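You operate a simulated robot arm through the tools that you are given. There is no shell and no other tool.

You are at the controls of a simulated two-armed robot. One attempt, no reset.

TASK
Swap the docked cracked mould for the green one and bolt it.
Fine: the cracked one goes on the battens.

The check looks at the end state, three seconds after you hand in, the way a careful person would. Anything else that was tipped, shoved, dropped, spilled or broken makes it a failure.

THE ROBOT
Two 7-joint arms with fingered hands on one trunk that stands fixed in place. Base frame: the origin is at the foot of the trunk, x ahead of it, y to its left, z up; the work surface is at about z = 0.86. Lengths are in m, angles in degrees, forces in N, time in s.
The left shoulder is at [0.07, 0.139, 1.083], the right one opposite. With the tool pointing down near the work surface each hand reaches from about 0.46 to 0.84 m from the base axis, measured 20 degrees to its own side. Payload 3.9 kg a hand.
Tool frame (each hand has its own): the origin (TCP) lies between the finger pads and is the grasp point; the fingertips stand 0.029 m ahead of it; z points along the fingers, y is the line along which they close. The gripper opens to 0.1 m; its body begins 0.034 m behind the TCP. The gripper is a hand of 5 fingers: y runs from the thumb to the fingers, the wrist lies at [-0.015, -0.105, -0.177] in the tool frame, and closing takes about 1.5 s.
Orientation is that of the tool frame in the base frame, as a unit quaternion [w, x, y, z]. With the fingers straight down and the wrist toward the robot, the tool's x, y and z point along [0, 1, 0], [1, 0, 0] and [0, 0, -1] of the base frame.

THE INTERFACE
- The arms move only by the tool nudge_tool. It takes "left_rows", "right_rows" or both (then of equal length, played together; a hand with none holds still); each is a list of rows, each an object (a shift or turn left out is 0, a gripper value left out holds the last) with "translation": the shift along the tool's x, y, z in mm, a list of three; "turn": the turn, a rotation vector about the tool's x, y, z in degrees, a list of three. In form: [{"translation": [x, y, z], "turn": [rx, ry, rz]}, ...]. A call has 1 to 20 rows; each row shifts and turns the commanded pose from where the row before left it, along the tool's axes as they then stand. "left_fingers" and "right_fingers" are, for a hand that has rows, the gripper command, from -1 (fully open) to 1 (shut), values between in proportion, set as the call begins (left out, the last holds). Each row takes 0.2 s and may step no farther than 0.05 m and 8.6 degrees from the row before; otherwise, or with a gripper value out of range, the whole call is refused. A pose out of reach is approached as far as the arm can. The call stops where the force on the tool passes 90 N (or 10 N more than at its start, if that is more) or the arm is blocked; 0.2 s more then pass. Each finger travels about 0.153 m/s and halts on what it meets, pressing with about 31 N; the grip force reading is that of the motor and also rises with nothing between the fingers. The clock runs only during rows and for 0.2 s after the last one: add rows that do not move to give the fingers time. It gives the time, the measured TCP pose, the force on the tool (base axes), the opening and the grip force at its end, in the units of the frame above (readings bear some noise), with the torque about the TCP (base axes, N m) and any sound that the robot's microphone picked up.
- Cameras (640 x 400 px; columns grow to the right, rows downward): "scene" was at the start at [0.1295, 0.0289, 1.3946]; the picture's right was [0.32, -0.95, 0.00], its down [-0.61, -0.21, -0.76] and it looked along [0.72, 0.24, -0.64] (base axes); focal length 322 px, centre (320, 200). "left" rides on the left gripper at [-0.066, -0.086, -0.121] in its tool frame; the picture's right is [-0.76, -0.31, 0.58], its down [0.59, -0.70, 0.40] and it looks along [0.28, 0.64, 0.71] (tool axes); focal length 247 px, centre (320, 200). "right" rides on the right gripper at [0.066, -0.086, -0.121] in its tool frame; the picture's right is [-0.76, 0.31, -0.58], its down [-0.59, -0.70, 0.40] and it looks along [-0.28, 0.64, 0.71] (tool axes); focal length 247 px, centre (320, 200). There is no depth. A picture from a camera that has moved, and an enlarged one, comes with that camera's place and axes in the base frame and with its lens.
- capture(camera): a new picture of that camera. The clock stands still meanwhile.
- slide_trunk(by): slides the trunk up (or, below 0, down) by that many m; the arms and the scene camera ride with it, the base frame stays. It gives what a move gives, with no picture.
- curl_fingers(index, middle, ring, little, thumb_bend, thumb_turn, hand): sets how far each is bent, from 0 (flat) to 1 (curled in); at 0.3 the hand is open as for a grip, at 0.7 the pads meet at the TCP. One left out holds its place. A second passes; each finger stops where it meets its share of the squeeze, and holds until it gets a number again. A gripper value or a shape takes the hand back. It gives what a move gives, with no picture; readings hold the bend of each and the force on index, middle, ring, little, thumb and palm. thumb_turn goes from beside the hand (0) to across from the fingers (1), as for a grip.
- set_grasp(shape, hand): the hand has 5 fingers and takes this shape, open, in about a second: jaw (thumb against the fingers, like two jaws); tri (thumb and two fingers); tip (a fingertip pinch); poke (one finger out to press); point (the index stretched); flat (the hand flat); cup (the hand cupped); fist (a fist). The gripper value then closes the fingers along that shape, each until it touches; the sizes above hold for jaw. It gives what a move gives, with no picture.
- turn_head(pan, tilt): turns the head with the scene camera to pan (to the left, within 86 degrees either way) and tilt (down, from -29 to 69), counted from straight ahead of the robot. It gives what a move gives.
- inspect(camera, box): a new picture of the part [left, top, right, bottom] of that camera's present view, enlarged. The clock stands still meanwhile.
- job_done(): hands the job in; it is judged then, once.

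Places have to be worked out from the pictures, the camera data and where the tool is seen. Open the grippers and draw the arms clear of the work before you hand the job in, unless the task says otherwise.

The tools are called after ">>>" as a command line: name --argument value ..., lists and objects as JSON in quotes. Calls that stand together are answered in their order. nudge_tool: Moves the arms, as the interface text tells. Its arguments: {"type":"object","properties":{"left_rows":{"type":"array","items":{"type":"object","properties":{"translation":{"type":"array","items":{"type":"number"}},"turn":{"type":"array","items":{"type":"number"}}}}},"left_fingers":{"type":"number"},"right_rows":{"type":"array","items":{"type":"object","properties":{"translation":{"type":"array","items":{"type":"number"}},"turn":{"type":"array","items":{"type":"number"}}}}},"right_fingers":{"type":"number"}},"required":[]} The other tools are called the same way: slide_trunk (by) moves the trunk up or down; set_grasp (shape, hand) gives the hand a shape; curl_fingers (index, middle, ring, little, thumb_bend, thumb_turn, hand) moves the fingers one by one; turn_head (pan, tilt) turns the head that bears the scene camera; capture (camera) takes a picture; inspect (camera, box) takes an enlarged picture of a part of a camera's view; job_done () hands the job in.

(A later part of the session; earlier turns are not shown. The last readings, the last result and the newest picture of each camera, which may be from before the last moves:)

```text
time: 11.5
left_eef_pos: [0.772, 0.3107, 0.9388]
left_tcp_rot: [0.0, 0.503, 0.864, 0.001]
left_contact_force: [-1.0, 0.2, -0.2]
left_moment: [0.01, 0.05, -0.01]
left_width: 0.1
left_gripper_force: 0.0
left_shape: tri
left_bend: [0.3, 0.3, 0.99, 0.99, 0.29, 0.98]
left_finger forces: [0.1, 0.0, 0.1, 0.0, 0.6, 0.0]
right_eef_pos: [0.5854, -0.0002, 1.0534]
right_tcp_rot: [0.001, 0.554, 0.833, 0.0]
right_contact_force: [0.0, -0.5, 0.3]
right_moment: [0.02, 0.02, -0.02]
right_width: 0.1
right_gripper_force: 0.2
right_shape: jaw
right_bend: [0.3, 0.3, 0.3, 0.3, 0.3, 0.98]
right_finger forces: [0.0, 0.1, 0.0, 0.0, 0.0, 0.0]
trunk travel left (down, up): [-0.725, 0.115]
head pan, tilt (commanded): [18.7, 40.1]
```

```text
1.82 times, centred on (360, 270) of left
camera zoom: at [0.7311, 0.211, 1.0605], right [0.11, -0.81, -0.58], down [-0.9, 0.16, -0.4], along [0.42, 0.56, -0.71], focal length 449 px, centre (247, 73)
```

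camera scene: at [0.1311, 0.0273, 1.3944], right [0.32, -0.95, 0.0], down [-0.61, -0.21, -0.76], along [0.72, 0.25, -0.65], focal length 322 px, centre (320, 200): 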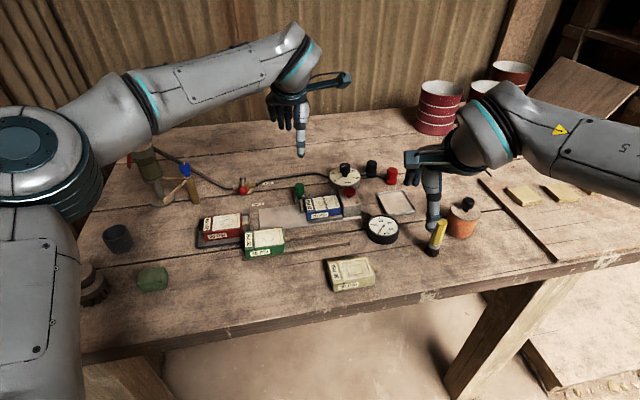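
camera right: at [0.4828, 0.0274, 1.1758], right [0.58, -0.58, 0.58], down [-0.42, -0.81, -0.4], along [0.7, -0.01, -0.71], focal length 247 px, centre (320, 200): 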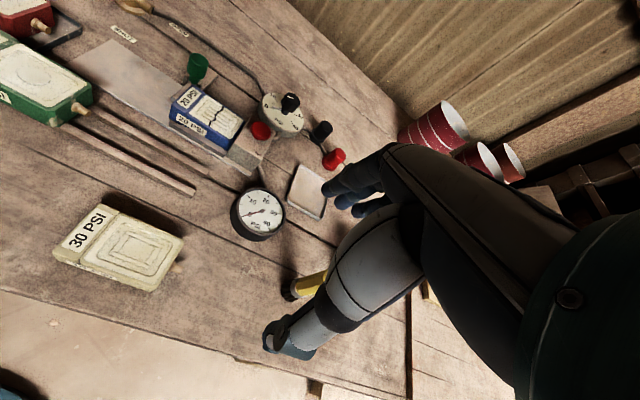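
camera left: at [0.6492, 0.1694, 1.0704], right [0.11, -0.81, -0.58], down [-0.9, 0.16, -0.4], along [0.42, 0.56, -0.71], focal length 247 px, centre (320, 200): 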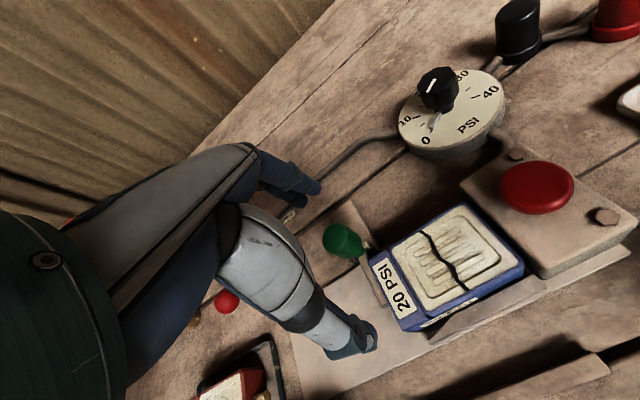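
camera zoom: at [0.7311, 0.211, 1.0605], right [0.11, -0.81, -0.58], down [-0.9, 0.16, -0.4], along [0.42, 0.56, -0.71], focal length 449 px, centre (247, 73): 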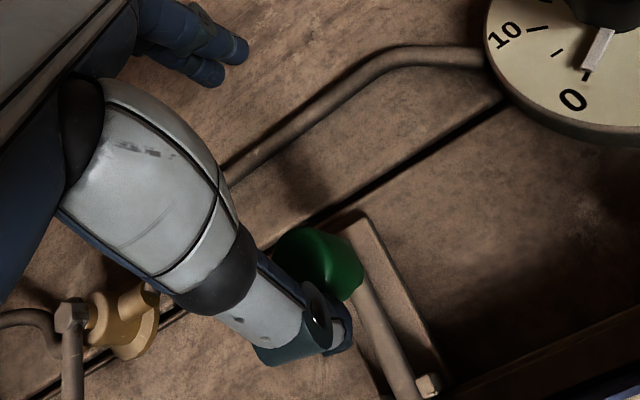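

The rod end has drawn back to the bracket. I try a few more mm to find the stop.

>>> nudge_tool --left_rows '[{"translation": [0, 2, 0]}, {"translation": [0, 2, 0]}, {"translation": [0, 2, 0]}]'

>>> inspect --camera "scene" --box '[260, 140, 360, 230]'

```text
time: 12.3
left_eef_pos: [0.7756, 0.3132, 0.9391]
left_tcp_rot: [0.0, 0.503, 0.864, 0.0]
left_contact_force: [-4.1, -2.8, 0.2]
left_moment: [-0.04, 0.12, 0.0]
left_width: 0.1
left_gripper_force: 0.0
left_shape: tri
left_bend: [0.3, 0.3, 0.99, 0.99, 0.25, 0.97]
left_finger forces: [0.0, 0.0, 0.0, 0.0, 5.0, 0.0]
right_eef_pos: [0.5859, -0.0019, 1.054]
right_tcp_rot: [0.0, 0.554, 0.833, 0.0]
right_contact_force: [-1.0, 0.1, 0.2]
right_moment: [0.05, -0.04, 0.0]
right_width: 0.0999
right_gripper_force: 0.0
right_shape: jaw
right_bend: [0.3, 0.3, 0.3, 0.3, 0.3, 0.98]
right_finger forces: [0.0, 0.0, 0.0, 0.0, 0.0, 0.0]
trunk travel left (down, up): [-0.725, 0.115]
head pan, tilt (commanded): [18.7, 40.1]
```

```text
4.44 times, centred on (310, 185) of scene
camera zoom: at [0.1286, 0.0283, 1.3947], right [0.32, -0.95, 0.0], down [-0.61, -0.21, -0.77], along [0.72, 0.24, -0.64], focal length 1430 px, centre (364, 267)
```

zoom: 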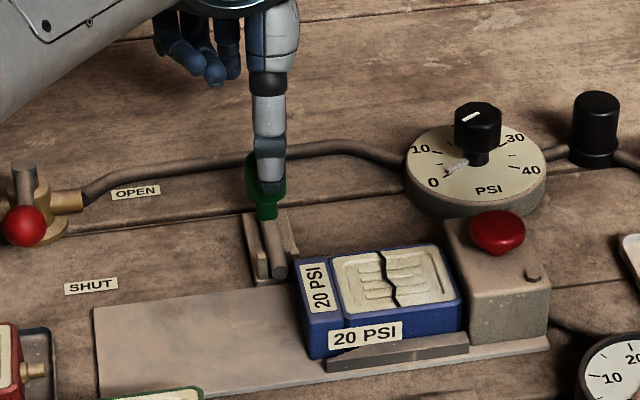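

The bolt is fully drawn (stop felt, 5 N on the thumb). I back the thumb off, lift clear, and move over the blue mould (centre about (0.687, 0.208), top about 0.891), half-closing in the air to learn where the tips go.

>>> nudge_tool --left_rows '[{"translation": [0, -8, 0]}, {"translation": [0, 0, -35]}, {"translation": [0, 0, -35]}, {"translation": [-29, -40, 0]}, {"translation": [-28, -38, 0]}, {"translation": [0, 0, 0]}]'

>>> capture --camera "left"

>>> capture --camera "scene"

>>> capture --camera "right"

```text
time: 13.7
left_eef_pos: [0.7298, 0.2232, 1.0066]
left_tcp_rot: [0.0, 0.504, 0.864, 0.0]
left_contact_force: [-0.6, 0.6, 0.4]
left_moment: [-0.04, 0.0, -0.01]
left_width: 0.1
left_gripper_force: 0.1
left_shape: tri
left_bend: [0.3, 0.3, 0.99, 0.99, 0.3, 0.98]
left_finger forces: [0.0, 0.0, 0.0, 0.0, 0.0, 0.0]
right_eef_pos: [0.5877, 0.0006, 1.0539]
right_tcp_rot: [0.0, 0.554, 0.833, 0.0]
right_contact_force: [0.4, -0.8, -0.7]
right_moment: [-0.02, -0.02, 0.0]
right_width: 0.1
right_gripper_force: 0.1
right_shape: jaw
right_bend: [0.3, 0.3, 0.3, 0.3, 0.3, 0.98]
right_finger forces: [0.0, 0.1, 0.0, 0.0, 0.0, 0.0]
trunk travel left (down, up): [-0.725, 0.115]
head pan, tilt (commanded): [18.7, 40.1]
```

```text
taken
camera left: at [0.6886, 0.1229, 1.1279], right [0.11, -0.81, -0.58], down [-0.9, 0.16, -0.4], along [0.42, 0.56, -0.71], focal length 247 px, centre (320, 200)
```

left: 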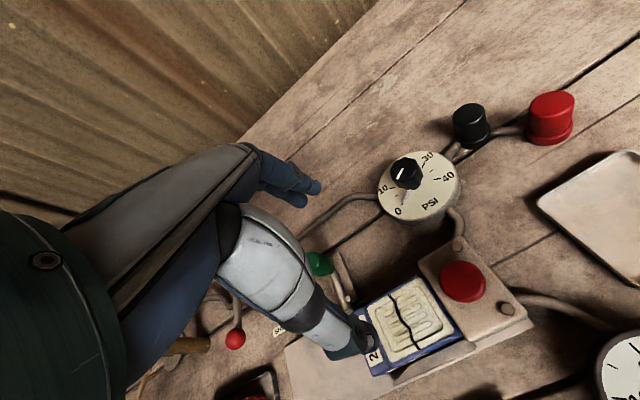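

```text
taken
camera scene: at [0.13, 0.03, 1.3945], right [0.32, -0.95, 0.0], down [-0.61, -0.21, -0.76], along [0.72, 0.24, -0.65], focal length 322 px, centre (320, 200)
```

scene: 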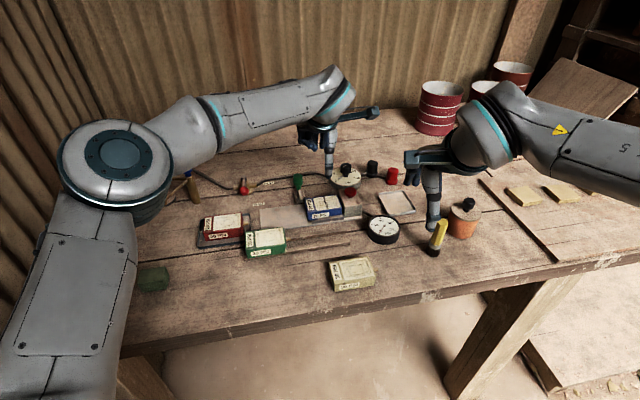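

```text
taken
camera right: at [0.483, 0.0284, 1.1756], right [0.58, -0.58, 0.58], down [-0.42, -0.81, -0.4], along [0.7, -0.01, -0.71], focal length 247 px, centre (320, 200)
```

right: 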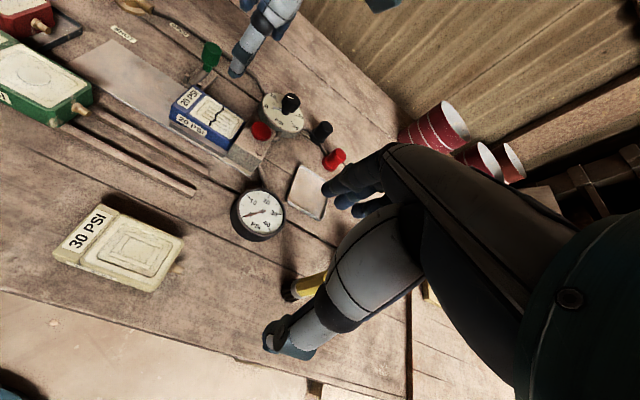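

Left-camera corners confirm the blue mould centre at about (0.688, 0.208). I move 45 mm back over it and half-close at height to see where the tips end up.

>>> nudge_tool --left_rows '[{"translation": [0, -23, 0]}, {"translation": [0, -22, 0]}, {"translation": [0, 0, 0]}, {"translation": [0, 0, 0]}]' --left_fingers -0.2

>>> inspect --camera "scene" --box '[260, 110, 400, 230]'

>>> capture --camera "left"

>>> inspect --camera "right" --box '[130, 0, 330, 150]'

```text
time: 14.7
left_eef_pos: [0.6924, 0.1997, 1.0079]
left_tcp_rot: [0.0, 0.503, 0.864, 0.001]
left_contact_force: [-0.3, -0.3, 0.2]
left_moment: [-0.01, 0.02, 0.01]
left_width: 0.0598
left_gripper_force: 0.0
left_shape: tri
left_bend: [0.39, 0.39, 0.99, 0.99, 0.3, 1.0]
left_finger forces: [0.0, 0.1, 0.1, 0.1, 0.1, 0.0]
right_eef_pos: [0.585, 0.0001, 1.0553]
right_tcp_rot: [0.0, 0.555, 0.832, 0.0]
right_contact_force: [0.5, -1.0, 0.1]
right_moment: [0.0, -0.01, -0.01]
right_width: 0.0997
right_gripper_force: 0.1
right_shape: jaw
right_bend: [0.3, 0.3, 0.3, 0.3, 0.3, 0.98]
right_finger forces: [0.1, 0.0, 0.1, 0.0, 0.0, 0.0]
trunk travel left (down, up): [-0.725, 0.115]
head pan, tilt (commanded): [18.7, 40.1]
```

```text
3.33 times, centred on (330, 170) of scene
camera zoom: at [0.1293, 0.0289, 1.3946], right [0.32, -0.95, 0.0], down [-0.61, -0.21, -0.76], along [0.72, 0.24, -0.64], focal length 1072 px, centre (287, 300)
```

zoom: 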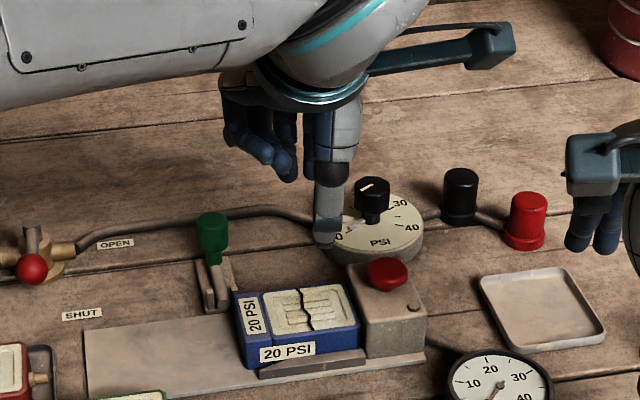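

```text
taken
camera left: at [0.6503, 0.0998, 1.1288], right [0.11, -0.81, -0.58], down [-0.9, 0.16, -0.4], along [0.42, 0.56, -0.71], focal length 247 px, centre (320, 200)
```

left: 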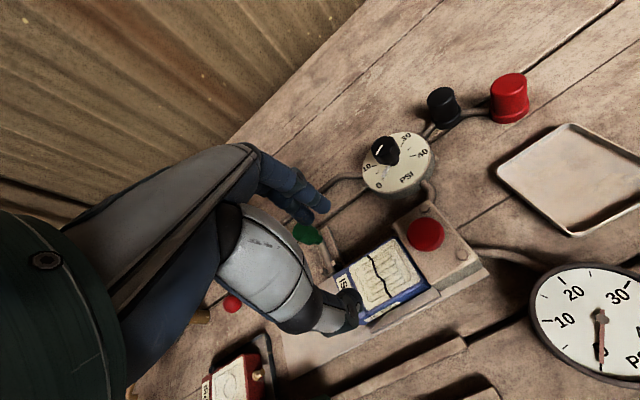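

```text
2.67 times, centred on (230, 75) of right
camera zoom: at [0.4824, 0.0275, 1.1759], right [0.58, -0.58, 0.58], down [-0.42, -0.81, -0.4], along [0.7, -0.01, -0.71], focal length 659 px, centre (560, 533)
```

zoom: 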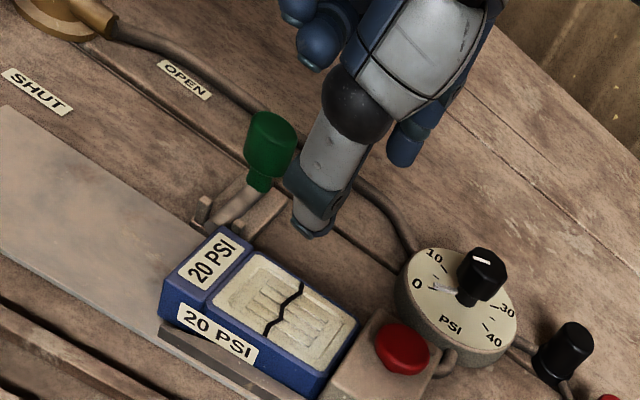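

Thumb tip tracks well (tool y ≈ −0.03, z ≈ +0.033 when half closed). I reopen to about 85 mm and descend so that the tips are just above the mould, then check.

>>> nudge_tool --left_rows '[{"translation": [0, 0, 0]}, {"translation": [0, 0, 30]}, {"translation": [0, 0, 30]}, {"translation": [0, 0, 20]}, {"translation": [0, 0, 0]}]' --left_fingers -0.75

>>> inspect --camera "scene" --box '[280, 140, 400, 240]'

>>> capture --camera "left"

>>> inspect --camera "right" --box '[130, 0, 330, 150]'

```text
time: 15.9
left_eef_pos: [0.694, 0.2012, 0.9288]
left_tcp_rot: [0.0, 0.504, 0.864, 0.0]
left_contact_force: [-0.6, 0.5, -0.7]
left_moment: [-0.03, 0.01, 0.02]
left_width: 0.0872
left_gripper_force: 0.2
left_shape: tri
left_bend: [0.35, 0.31, 0.99, 0.99, 0.3, 0.98]
left_finger forces: [0.1, 0.1, 0.1, 0.0, 0.1, 0.0]
right_eef_pos: [0.5861, -0.0007, 1.0546]
right_tcp_rot: [0.0, 0.554, 0.832, -0.001]
right_contact_force: [0.1, -0.4, 0.5]
right_moment: [-0.02, 0.02, 0.0]
right_width: 0.0998
right_gripper_force: 0.0
right_shape: jaw
right_bend: [0.3, 0.3, 0.3, 0.3, 0.3, 0.98]
right_finger forces: [0.0, 0.1, 0.0, 0.1, 0.0, 0.0]
trunk travel left (down, up): [-0.725, 0.115]
head pan, tilt (commanded): [18.7, 40.1]
```

```text
4.00 times, centred on (340, 190) of scene
camera zoom: at [0.1295, 0.0288, 1.3946], right [0.32, -0.95, 0.0], down [-0.61, -0.21, -0.76], along [0.72, 0.24, -0.64], focal length 1287 px, centre (240, 240)
```

zoom: 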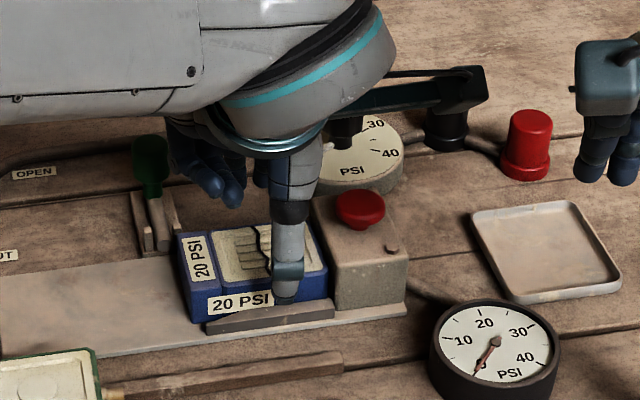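

```text
taken
camera left: at [0.6512, 0.1011, 1.0488], right [0.11, -0.81, -0.58], down [-0.9, 0.16, -0.4], along [0.42, 0.56, -0.71], focal length 247 px, centre (320, 200)
```

left: 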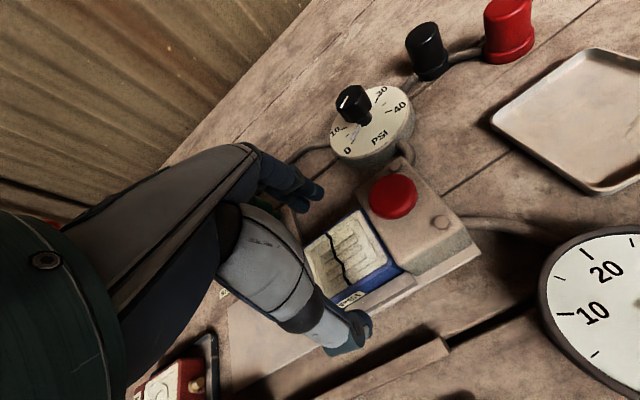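

```text
2.67 times, centred on (230, 75) of right
camera zoom: at [0.4826, 0.0274, 1.1759], right [0.58, -0.58, 0.58], down [-0.42, -0.81, -0.4], along [0.7, -0.01, -0.71], focal length 659 px, centre (560, 533)
```

zoom: 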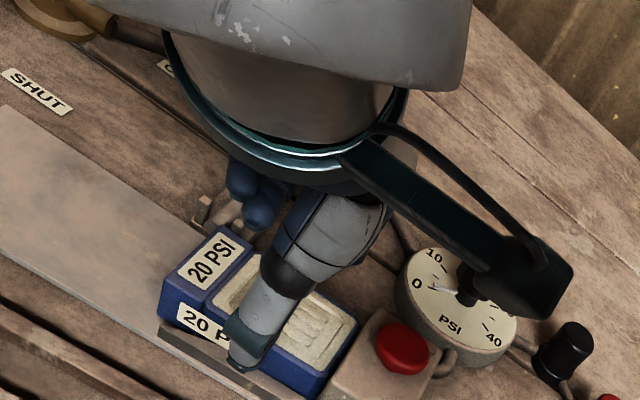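

Thumb tip is at (0.645, 0.176, 0.897), clear of the near rail; the curled fingers are well above everything. I descend 15 mm so the pads reach the mould sides above the rails, then close.

>>> nudge_tool --left_rows '[{"translation": [0, 0, 8]}, {"translation": [0, 0, 7]}, {"translation": [0, 0, 0]}]'

>>> inspect --camera "scene" --box '[290, 160, 380, 235]'

>>> inspect --camera "right" --box '[160, 50, 290, 160]'

```text
time: 16.7
left_eef_pos: [0.6921, 0.2009, 0.9142]
left_tcp_rot: [0.0, 0.503, 0.864, 0.0]
left_contact_force: [0.2, 0.4, 0.0]
left_moment: [0.03, -0.02, 0.0]
left_width: 0.0871
left_gripper_force: 0.1
left_shape: tri
left_bend: [0.35, 0.31, 0.99, 0.99, 0.3, 0.98]
left_finger forces: [0.1, 0.0, 0.0, 0.1, 0.0, 0.0]
right_eef_pos: [0.5854, -0.0, 1.0532]
right_tcp_rot: [0.0, 0.555, 0.832, 0.0]
right_contact_force: [1.1, 0.2, 0.2]
right_moment: [0.0, 0.03, -0.01]
right_width: 0.1001
right_gripper_force: 0.0
right_shape: jaw
right_bend: [0.3, 0.3, 0.3, 0.3, 0.3, 0.98]
right_finger forces: [0.0, 0.1, 0.1, 0.0, 0.0, 0.0]
trunk travel left (down, up): [-0.725, 0.115]
head pan, tilt (commanded): [18.7, 40.1]
```

```text
5.33 times, centred on (335, 198) of scene
camera zoom: at [0.1295, 0.0289, 1.3946], right [0.32, -0.95, 0.0], down [-0.61, -0.21, -0.76], along [0.72, 0.24, -0.64], focal length 1716 px, centre (240, 213)
```

zoom: 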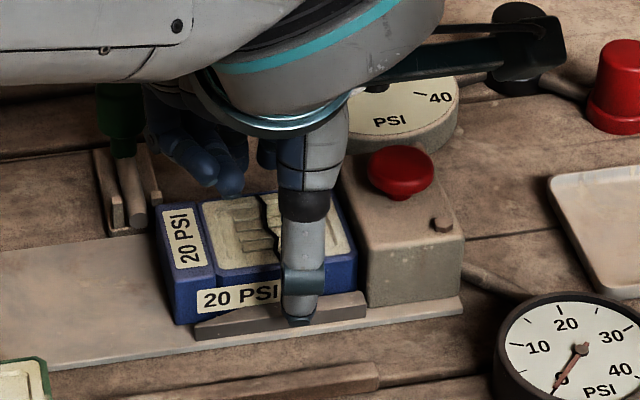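

```text
3.64 times, centred on (225, 105) of right
camera zoom: at [0.4826, 0.0275, 1.1759], right [0.58, -0.58, 0.58], down [-0.42, -0.81, -0.4], along [0.7, -0.01, -0.71], focal length 898 px, centre (666, 546)
```

zoom: 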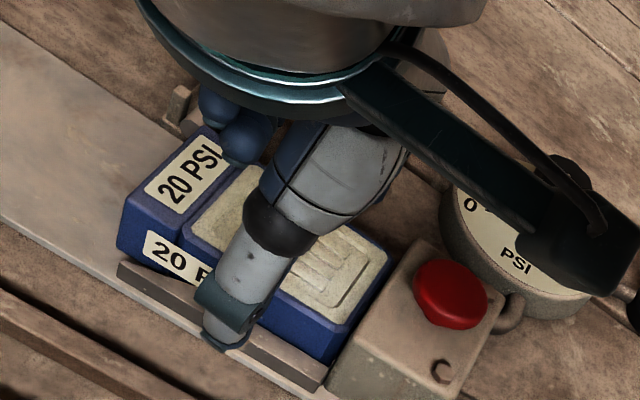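

The thumb is just outside the near rail, lined up with the mould's side. I close the fingers and give them time.

>>> nudge_tool --left_rows '[{"translation": [0, 0, 0]}, {"translation": [0, 0, 0]}, {"translation": [0, 0, 0]}, {"translation": [0, 0, 0]}, {"translation": [0, 0, 0]}, {"translation": [0, 0, 0]}]' --left_fingers 1

>>> inspect --camera "scene" --box '[290, 160, 380, 235]'

>>> inspect --camera "right" --box '[160, 50, 290, 160]'

>>> inspect --camera "left" --box '[240, 160, 480, 380]'

```text
time: 18.1
left_eef_pos: [0.6925, 0.2003, 0.9137]
left_tcp_rot: [0.001, 0.503, 0.864, 0.0]
left_contact_force: [0.3, 0.1, -0.8]
left_moment: [0.0, 0.0, -0.02]
left_width: 0.0491
left_gripper_force: 30.9
left_shape: tri
left_bend: [0.41, 0.43, 1.0, 1.0, 0.36, 1.0]
left_finger forces: [13.7, 14.0, 0.0, 0.0, 28.0, 0.0]
right_eef_pos: [0.5854, -0.0008, 1.0534]
right_tcp_rot: [0.0, 0.554, 0.833, 0.001]
right_contact_force: [-0.1, 0.3, -0.4]
right_moment: [0.01, 0.01, 0.02]
right_width: 0.0998
right_gripper_force: 0.0
right_shape: jaw
right_bend: [0.3, 0.3, 0.3, 0.3, 0.3, 0.98]
right_finger forces: [0.0, 0.0, 0.0, 0.1, 0.0, 0.0]
trunk travel left (down, up): [-0.725, 0.115]
head pan, tilt (commanded): [18.7, 40.1]
```

```text
5.33 times, centred on (335, 198) of scene
camera zoom: at [0.1298, 0.0289, 1.3946], right [0.32, -0.95, 0.0], down [-0.61, -0.21, -0.76], along [0.72, 0.24, -0.64], focal length 1716 px, centre (240, 213)
```

zoom: 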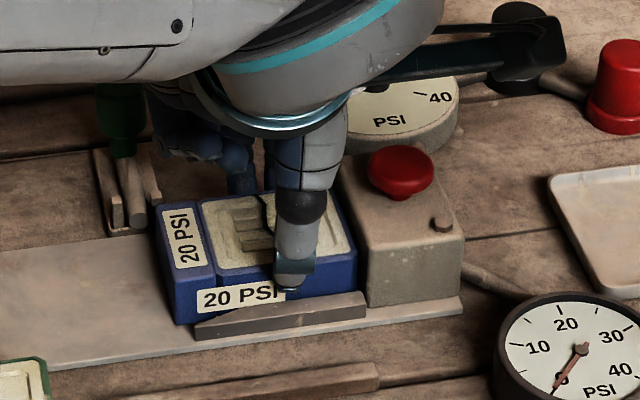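

```text
3.64 times, centred on (225, 105) of right
camera zoom: at [0.4828, 0.0275, 1.1758], right [0.58, -0.58, 0.58], down [-0.42, -0.81, -0.4], along [0.7, -0.01, -0.71], focal length 898 px, centre (666, 546)
```

zoom: 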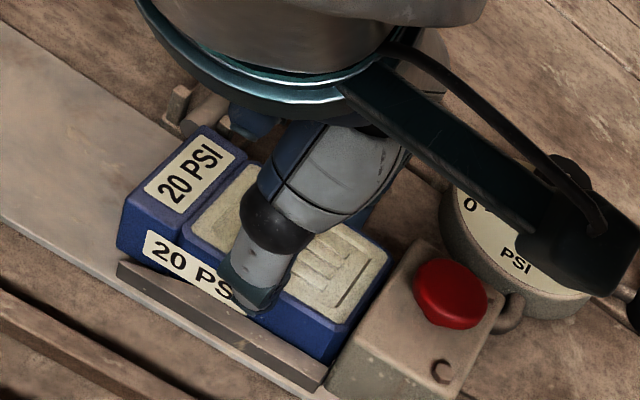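

```text
1.82 times, centred on (360, 270) of left
camera zoom: at [0.6508, 0.101, 1.0339], right [0.11, -0.81, -0.58], down [-0.9, 0.16, -0.4], along [0.42, 0.56, -0.71], focal length 449 px, centre (247, 73)
```

zoom: 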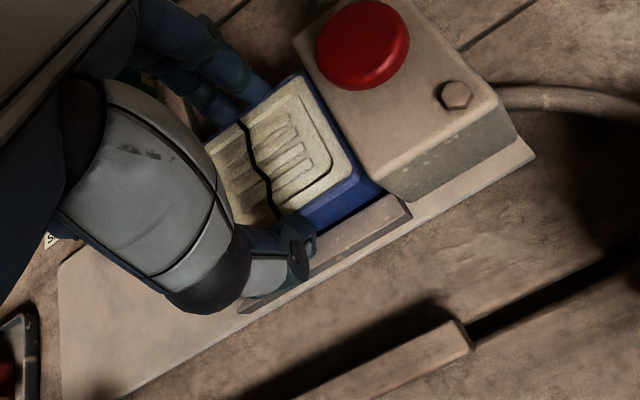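

A balanced grip: width 49 mm, 14 + 14 N against 28 N. Now I try drawing the mould back along the dock (tool +x) in small steps, watching the pull force.

>>> nudge_tool --left_rows '[{"translation": [1.5, 0, 0]}, {"translation": [1.5, 0, 0]}, {"translation": [2, 0, 0]}]'

>>> inspect --camera "scene" --box '[290, 160, 380, 235]'

```text
time: 18.9
left_eef_pos: [0.6903, 0.2042, 0.9143]
left_tcp_rot: [0.001, 0.504, 0.864, 0.0]
left_contact_force: [-0.3, 0.5, 0.5]
left_moment: [-0.04, -0.01, -0.01]
left_width: 0.0488
left_gripper_force: 30.8
left_shape: tri
left_bend: [0.41, 0.43, 1.0, 1.0, 0.36, 1.0]
left_finger forces: [13.8, 14.2, 0.0, 0.0, 27.9, 0.0]
right_eef_pos: [0.5868, 0.0005, 1.0529]
right_tcp_rot: [0.001, 0.554, 0.832, 0.0]
right_contact_force: [0.1, 0.1, -0.3]
right_moment: [0.0, -0.02, -0.01]
right_width: 0.0996
right_gripper_force: 0.1
right_shape: jaw
right_bend: [0.3, 0.3, 0.3, 0.3, 0.3, 0.98]
right_finger forces: [0.0, 0.0, 0.1, 0.0, 0.0, 0.0]
trunk travel left (down, up): [-0.725, 0.115]
head pan, tilt (commanded): [18.7, 40.1]
```

```text
5.33 times, centred on (335, 198) of scene
camera zoom: at [0.13, 0.0291, 1.3945], right [0.32, -0.95, 0.0], down [-0.61, -0.21, -0.76], along [0.72, 0.24, -0.64], focal length 1716 px, centre (240, 213)
```

zoom: 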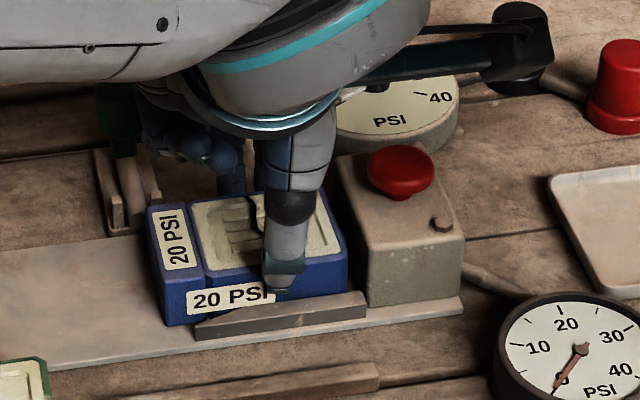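

It slides freely with no pull, so there is no lock on the nipple. I draw it on another 20 mm.

>>> nudge_tool --left_rows '[{"translation": [4, 0, 0]}, {"translation": [4, 0, 0]}, {"translation": [4, 0, 0]}, {"translation": [4, 0, 0]}, {"translation": [4, 0, 0]}]'

>>> inspect --camera "scene" --box '[280, 160, 370, 235]'

>>> inspect --camera "right" --box '[150, 50, 280, 160]'

>>> inspect --camera "left" --box '[240, 160, 480, 380]'

```text
time: 20.1
left_eef_pos: [0.6804, 0.2211, 0.9135]
left_tcp_rot: [-0.001, 0.503, 0.864, 0.0]
left_contact_force: [0.2, -0.3, 0.0]
left_moment: [0.0, -0.03, -0.01]
left_width: 0.0488
left_gripper_force: 31.7
left_shape: tri
left_bend: [0.41, 0.43, 1.0, 1.0, 0.36, 1.0]
left_finger forces: [13.7, 14.2, 0.0, 0.0, 27.9, 0.1]
right_eef_pos: [0.5873, -0.0004, 1.0543]
right_tcp_rot: [0.0, 0.554, 0.833, 0.0]
right_contact_force: [-0.1, 0.1, -0.2]
right_moment: [-0.02, 0.01, -0.03]
right_width: 0.0999
right_gripper_force: 0.1
right_shape: jaw
right_bend: [0.3, 0.3, 0.3, 0.3, 0.3, 0.98]
right_finger forces: [0.0, 0.0, 0.0, 0.0, 0.0, 0.0]
trunk travel left (down, up): [-0.725, 0.115]
head pan, tilt (commanded): [18.7, 40.1]
```

```text
5.33 times, centred on (325, 198) of scene
camera zoom: at [0.13, 0.0291, 1.3945], right [0.32, -0.95, 0.0], down [-0.61, -0.21, -0.76], along [0.72, 0.24, -0.64], focal length 1716 px, centre (293, 213)
```

zoom: 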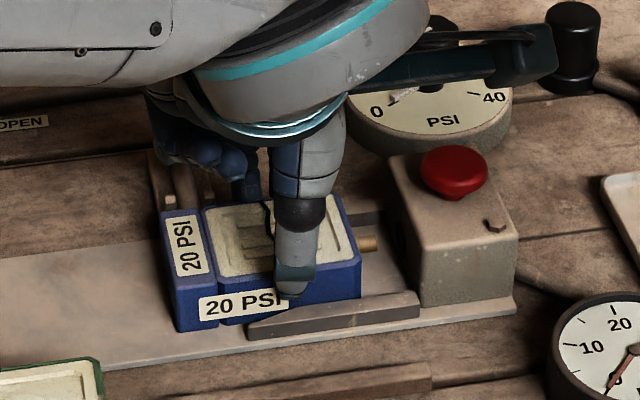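

```text
3.64 times, centred on (215, 105) of right
camera zoom: at [0.483, 0.0277, 1.1757], right [0.58, -0.58, 0.58], down [-0.42, -0.81, -0.4], along [0.7, -0.01, -0.71], focal length 898 px, centre (702, 546)
```

zoom: 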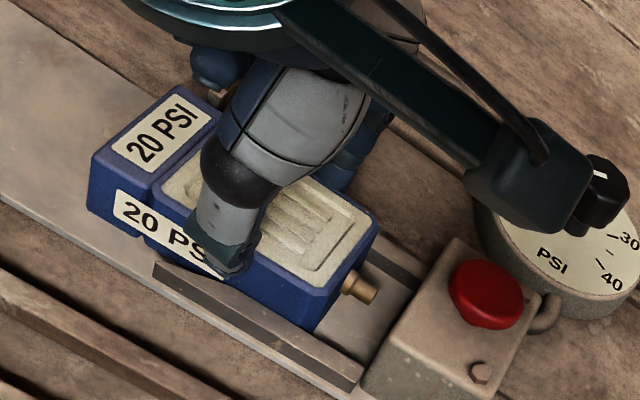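

```text
1.82 times, centred on (360, 270) of left
camera zoom: at [0.6384, 0.1207, 1.0345], right [0.11, -0.81, -0.58], down [-0.9, 0.16, -0.4], along [0.42, 0.56, -0.71], focal length 449 px, centre (247, 73)
```

zoom: 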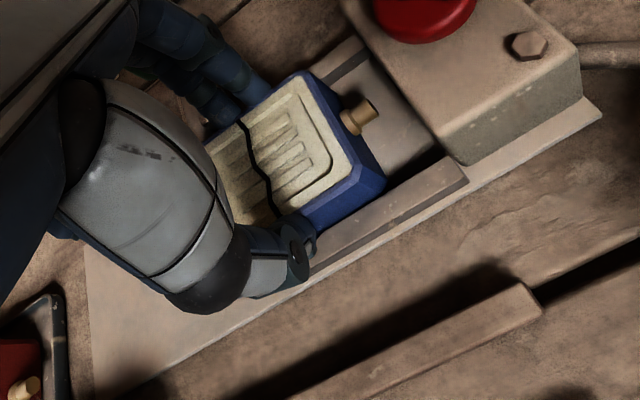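

The nipple is out and clear of the block. I lift the cracked mould straight up 60 mm and look at the battens.

>>> nudge_tool --left_rows '[{"translation": [0, 0, -10]}, {"translation": [0, 0, -15]}, {"translation": [0, 0, -20]}, {"translation": [0, 0, -20]}, {"translation": [0, 0, 0]}]'

>>> inspect --camera "scene" --box '[230, 200, 370, 300]'

>>> inspect --camera "right" --box '[0, 20, 240, 220]'

>>> capture --camera "left"

```text
time: 21.3
left_eef_pos: [0.6807, 0.2221, 0.9785]
left_tcp_rot: [0.0, 0.503, 0.864, 0.0]
left_contact_force: [1.0, -0.6, -2.8]
left_moment: [-0.02, 0.01, -0.04]
left_width: 0.0487
left_gripper_force: 30.9
left_shape: tri
left_bend: [0.41, 0.43, 1.0, 1.0, 0.36, 1.0]
left_finger forces: [13.9, 14.2, 0.1, 0.0, 28.0, 0.1]
right_eef_pos: [0.5874, 0.001, 1.0545]
right_tcp_rot: [-0.001, 0.555, 0.832, -0.001]
right_contact_force: [0.4, -0.9, 0.0]
right_moment: [0.01, -0.04, -0.02]
right_width: 0.0997
right_gripper_force: 0.0
right_shape: jaw
right_bend: [0.3, 0.3, 0.3, 0.3, 0.3, 0.98]
right_finger forces: [0.0, 0.1, 0.0, 0.1, 0.1, 0.0]
trunk travel left (down, up): [-0.725, 0.115]
head pan, tilt (commanded): [18.7, 40.1]
```

```text
4.00 times, centred on (300, 250) of scene
camera zoom: at [0.1305, 0.0291, 1.3945], right [0.32, -0.95, 0.0], down [-0.61, -0.21, -0.76], along [0.72, 0.24, -0.65], focal length 1287 px, centre (400, 0)
```

zoom: 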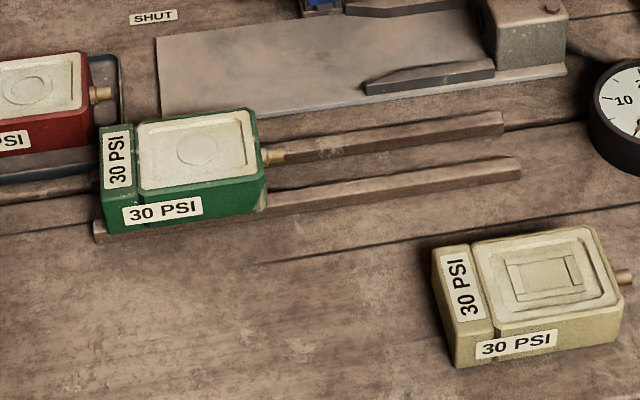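

```text
2.00 times, centred on (120, 120) of right
camera zoom: at [0.4834, 0.0277, 1.1755], right [0.58, -0.58, 0.58], down [-0.42, -0.81, -0.4], along [0.7, -0.01, -0.71], focal length 494 px, centre (720, 360)
```

zoom: 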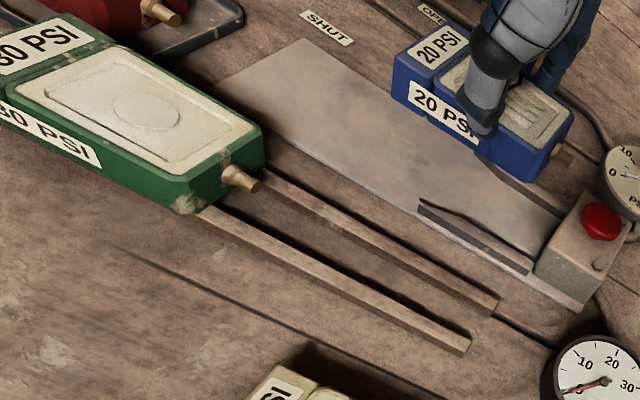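

```text
taken
camera left: at [0.6387, 0.1215, 1.0997], right [0.11, -0.81, -0.58], down [-0.9, 0.16, -0.4], along [0.42, 0.56, -0.71], focal length 247 px, centre (320, 200)
```

left: 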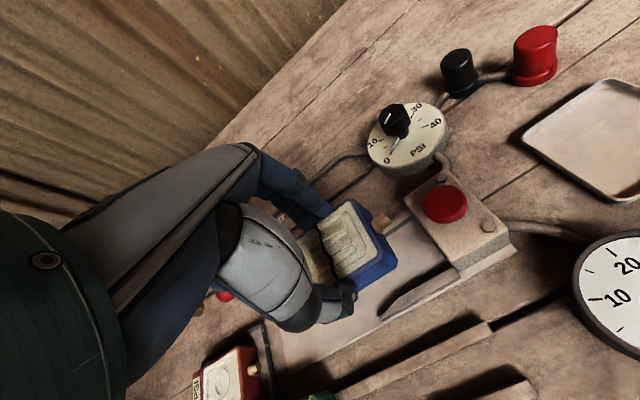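

The cracked mould hangs level in the grip (about 0.28 kg). Batten line ends at about (0.627, 0.133); I'll set the blue mould with its centre near (0.600, 0.181), clear of the green one. First I move the empty right hand up and to the right for room.

>>> nudge_tool --right_rows '[{"translation": [-22, -16, -20]}, {"translation": [-22, -16, -20]}, {"translation": [-22, -16, -20]}, {"translation": [0, 0, 0]}]'

>>> capture --camera "scene"

>>> capture --camera "right"

```text
time: 22.3
left_eef_pos: [0.6799, 0.221, 0.9791]
left_tcp_rot: [-0.001, 0.503, 0.864, 0.0]
left_contact_force: [-0.5, 0.4, -3.0]
left_moment: [-0.06, 0.02, 0.01]
left_width: 0.0488
left_gripper_force: 30.6
left_shape: tri
left_bend: [0.41, 0.43, 1.0, 1.0, 0.36, 1.0]
left_finger forces: [13.9, 14.2, 0.1, 0.1, 28.0, 0.1]
right_eef_pos: [0.5688, -0.0785, 1.1134]
right_tcp_rot: [0.0, 0.555, 0.832, 0.0]
right_contact_force: [0.9, -0.4, 0.7]
right_moment: [0.02, 0.01, 0.0]
right_width: 0.0999
right_gripper_force: 0.0
right_shape: jaw
right_bend: [0.3, 0.3, 0.3, 0.3, 0.3, 0.98]
right_finger forces: [0.0, 0.0, 0.0, 0.1, 0.0, 0.1]
trunk travel left (down, up): [-0.725, 0.115]
head pan, tilt (commanded): [18.7, 40.1]
```

```text
taken
camera scene: at [0.1304, 0.0296, 1.3945], right [0.32, -0.95, 0.0], down [-0.61, -0.21, -0.76], along [0.72, 0.24, -0.65], focal length 322 px, centre (320, 200)
```

scene: 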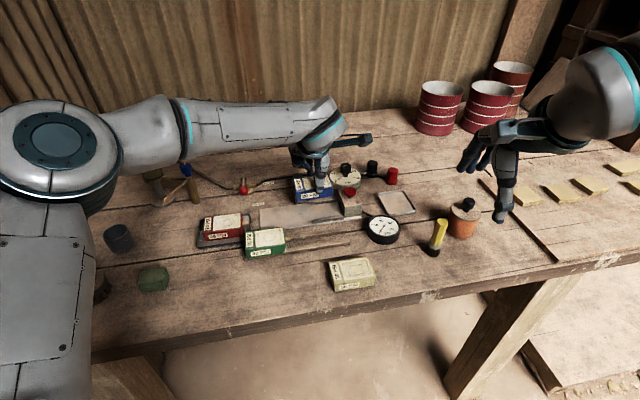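

```text
taken
camera right: at [0.4649, -0.0508, 1.2352], right [0.58, -0.58, 0.58], down [-0.42, -0.81, -0.4], along [0.7, -0.01, -0.71], focal length 247 px, centre (320, 200)
```

right: 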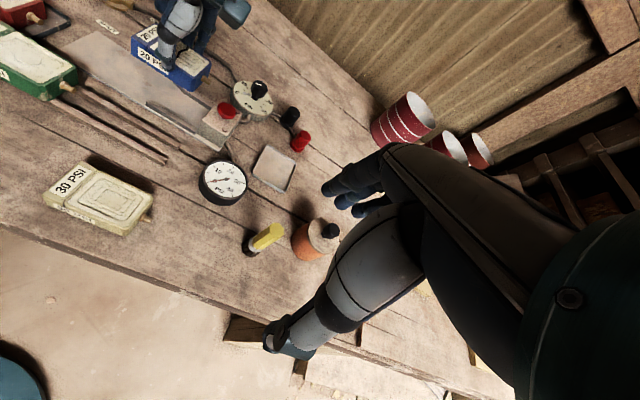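

There is room now. I carry the blue mould across at this height to above its place on the battens.

>>> nudge_tool --left_rows '[{"translation": [-2, -23, 0]}, {"translation": [-2, -23, 0]}, {"translation": [-1.5, -23, 0]}, {"translation": [0, -22, 0]}, {"translation": [0, 0, 0]}]'

>>> inspect --camera "scene" --box '[230, 170, 390, 290]'

>>> inspect --camera "right" --box '[0, 20, 240, 220]'

>>> capture --camera "left"

```text
time: 23.5
left_eef_pos: [0.6032, 0.1699, 0.9799]
left_tcp_rot: [0.0, 0.503, 0.864, 0.001]
left_contact_force: [-0.2, -1.1, -2.9]
left_moment: [-0.03, 0.0, 0.01]
left_width: 0.0487
left_gripper_force: 30.8
left_shape: tri
left_bend: [0.41, 0.43, 1.0, 1.0, 0.36, 1.0]
left_finger forces: [13.9, 14.2, 0.0, 0.1, 28.0, 0.0]
right_eef_pos: [0.5697, -0.0797, 1.1136]
right_tcp_rot: [0.0, 0.554, 0.833, -0.002]
right_contact_force: [-0.6, -0.6, 0.2]
right_moment: [0.02, -0.02, 0.01]
right_width: 0.0998
right_gripper_force: 0.1
right_shape: jaw
right_bend: [0.3, 0.3, 0.3, 0.3, 0.3, 0.98]
right_finger forces: [0.0, 0.0, 0.1, 0.0, 0.1, 0.1]
trunk travel left (down, up): [-0.725, 0.115]
head pan, tilt (commanded): [18.7, 40.1]
```

```text
3.33 times, centred on (310, 230) of scene
camera zoom: at [0.1306, 0.0293, 1.3945], right [0.32, -0.95, 0.0], down [-0.61, -0.21, -0.76], along [0.72, 0.24, -0.65], focal length 1072 px, centre (353, 100)
```

zoom: 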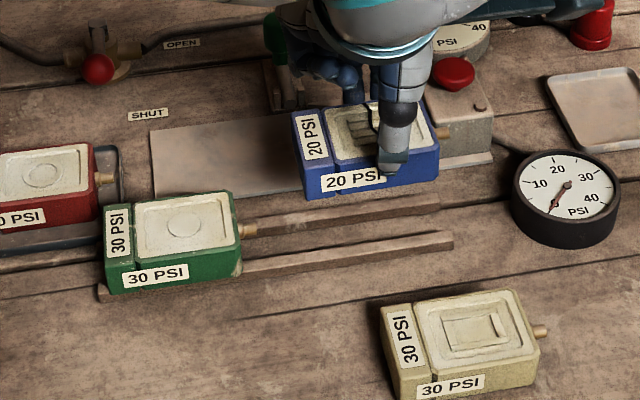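

```text
2.00 times, centred on (120, 120) of right
camera zoom: at [0.4653, -0.0508, 1.2348], right [0.58, -0.58, 0.58], down [-0.42, -0.81, -0.4], along [0.7, -0.01, -0.71], focal length 494 px, centre (720, 360)
```

zoom: 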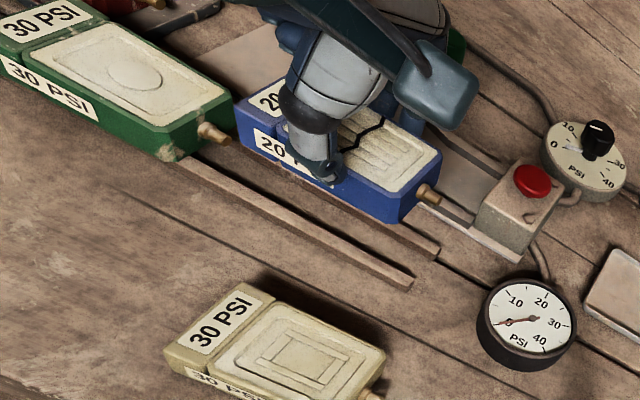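

```text
taken
camera left: at [0.5613, 0.0714, 1.0997], right [0.11, -0.81, -0.58], down [-0.9, 0.16, -0.4], along [0.42, 0.56, -0.71], focal length 247 px, centre (320, 200)
```

left: 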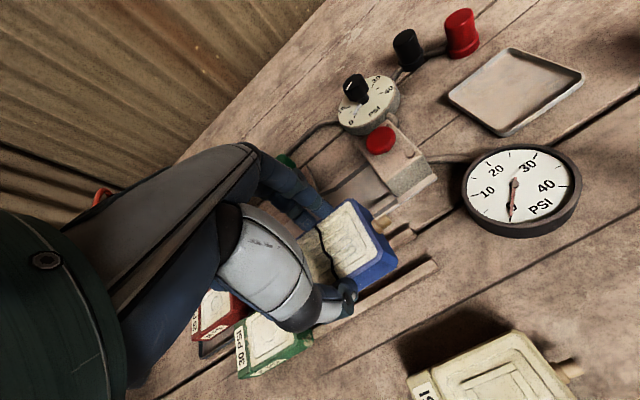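

The mould is over the battens, aligned with them. I shift 2 mm outward and lower to just above contact.

>>> nudge_tool --left_rows '[{"translation": [0, 2, 15]}, {"translation": [0, 0, 18]}, {"translation": [0, 0, 16]}, {"translation": [0, 0, 5]}, {"translation": [0, 0, 0]}]'

>>> inspect --camera "scene" --box '[260, 190, 380, 280]'

>>> inspect --camera "right" --box '[60, 60, 240, 190]'

>>> inspect --camera "left" --box '[260, 180, 500, 380]'

```text
time: 24.7
left_eef_pos: [0.604, 0.1709, 0.9237]
left_tcp_rot: [-0.001, 0.503, 0.864, 0.001]
left_contact_force: [-0.6, -0.3, -3.0]
left_moment: [-0.06, -0.02, 0.02]
left_width: 0.0487
left_gripper_force: 30.8
left_shape: tri
left_bend: [0.41, 0.43, 1.0, 1.0, 0.36, 1.0]
left_finger forces: [13.9, 14.3, 0.1, 0.1, 28.1, 0.0]
right_eef_pos: [0.5689, -0.0792, 1.1137]
right_tcp_rot: [0.0, 0.554, 0.833, 0.0]
right_contact_force: [0.6, -0.3, -0.1]
right_moment: [0.0, 0.01, -0.03]
right_width: 0.0999
right_gripper_force: 0.0
right_shape: jaw
right_bend: [0.3, 0.3, 0.3, 0.3, 0.3, 0.98]
right_finger forces: [0.0, 0.0, 0.1, 0.1, 0.1, 0.1]
trunk travel left (down, up): [-0.725, 0.115]
head pan, tilt (commanded): [18.7, 40.1]
```

```text
4.44 times, centred on (320, 235) of scene
camera zoom: at [0.1299, 0.029, 1.3946], right [0.32, -0.95, 0.0], down [-0.61, -0.21, -0.76], along [0.72, 0.24, -0.64], focal length 1430 px, centre (320, 44)
```

zoom: 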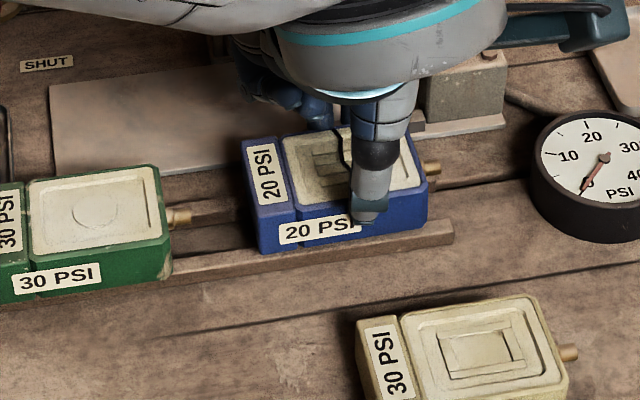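

```text
3.08 times, centred on (150, 125) of right
camera zoom: at [0.4647, -0.0511, 1.2351], right [0.58, -0.58, 0.58], down [-0.42, -0.81, -0.4], along [0.7, -0.01, -0.71], focal length 760 px, centre (843, 431)
```

zoom: 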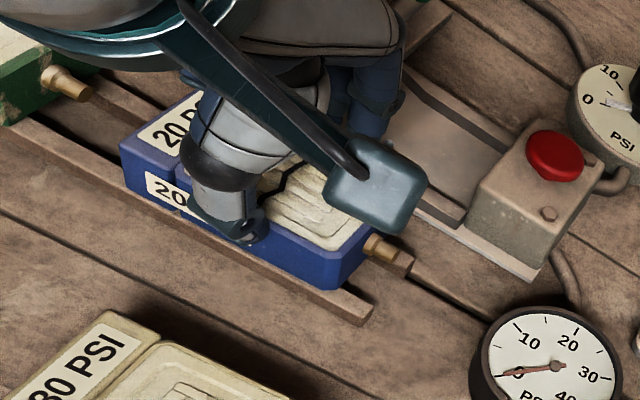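

```text
2.00 times, centred on (380, 280) of left
camera zoom: at [0.5631, 0.0723, 1.0453], right [0.11, -0.81, -0.58], down [-0.9, 0.16, -0.4], along [0.42, 0.56, -0.71], focal length 494 px, centre (200, 40)
```

zoom: 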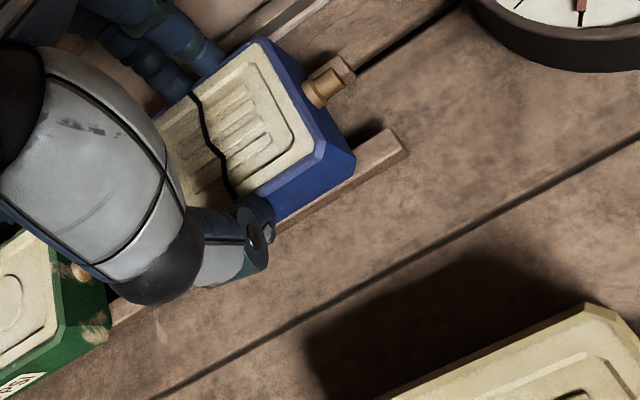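

The mould is a few mm above the battens and squarely over both. I lower in 1 mm steps until the weight comes off.

>>> nudge_tool --left_rows '[{"translation": [0, -1.5, 1]}, {"translation": [0, 0, 1]}, {"translation": [0, 0, 1]}]'

```text
time: 25.5
left_eef_pos: [0.6034, 0.1722, 0.9212]
left_tcp_rot: [0.0, 0.503, 0.864, 0.0]
left_contact_force: [0.6, -0.6, -3.7]
left_moment: [-0.01, 0.03, -0.02]
left_width: 0.0489
left_gripper_force: 31.1
left_shape: tri
left_bend: [0.41, 0.43, 1.0, 1.0, 0.36, 1.0]
left_finger forces: [14.0, 14.2, 0.0, 0.0, 28.1, 0.0]
right_eef_pos: [0.5696, -0.0785, 1.113]
right_tcp_rot: [0.001, 0.554, 0.833, 0.0]
right_contact_force: [0.5, 0.4, -0.8]
right_moment: [0.02, -0.01, 0.0]
right_width: 0.0999
right_gripper_force: 0.1
right_shape: jaw
right_bend: [0.3, 0.3, 0.3, 0.3, 0.3, 0.98]
right_finger forces: [0.1, 0.0, 0.0, 0.1, 0.1, 0.1]
trunk travel left (down, up): [-0.725, 0.115]
head pan, tilt (commanded): [18.7, 40.1]
```

The weight is still fully carried (−3.7 N), so there's no contact yet; I go down three more mm.

>>> nudge_tool --left_rows '[{"translation": [0, 0, 1]}, {"translation": [0, 0, 1]}, {"translation": [0, 0, 1]}]'

>>> inspect --camera "scene" --box '[290, 210, 370, 270]'

```text
time: 26.3
left_eef_pos: [0.6033, 0.1716, 0.9186]
left_tcp_rot: [0.0, 0.503, 0.864, 0.0]
left_contact_force: [0.8, -0.6, -0.5]
left_moment: [0.03, -0.02, -0.05]
left_width: 0.0489
left_gripper_force: 31.2
left_shape: tri
left_bend: [0.41, 0.43, 1.0, 1.0, 0.36, 1.0]
left_finger forces: [13.8, 14.3, 0.1, 0.1, 28.4, 0.0]
right_eef_pos: [0.5688, -0.0774, 1.1142]
right_tcp_rot: [-0.001, 0.554, 0.833, 0.001]
right_contact_force: [0.4, 0.1, 0.1]
right_moment: [0.0, -0.03, -0.01]
right_width: 0.0998
right_gripper_force: 0.0
right_shape: jaw
right_bend: [0.3, 0.3, 0.3, 0.3, 0.3, 0.98]
right_finger forces: [0.0, 0.1, 0.1, 0.0, 0.1, 0.0]
trunk travel left (down, up): [-0.725, 0.115]
head pan, tilt (commanded): [18.7, 40.1]
```

```text
6.67 times, centred on (330, 240) of scene
camera zoom: at [0.1296, 0.0287, 1.3946], right [0.32, -0.95, 0.0], down [-0.61, -0.21, -0.76], along [0.72, 0.24, -0.64], focal length 2144 px, centre (253, -67)
```

zoom: 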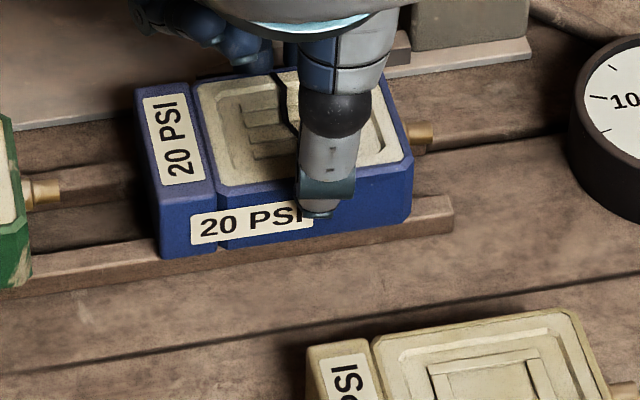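

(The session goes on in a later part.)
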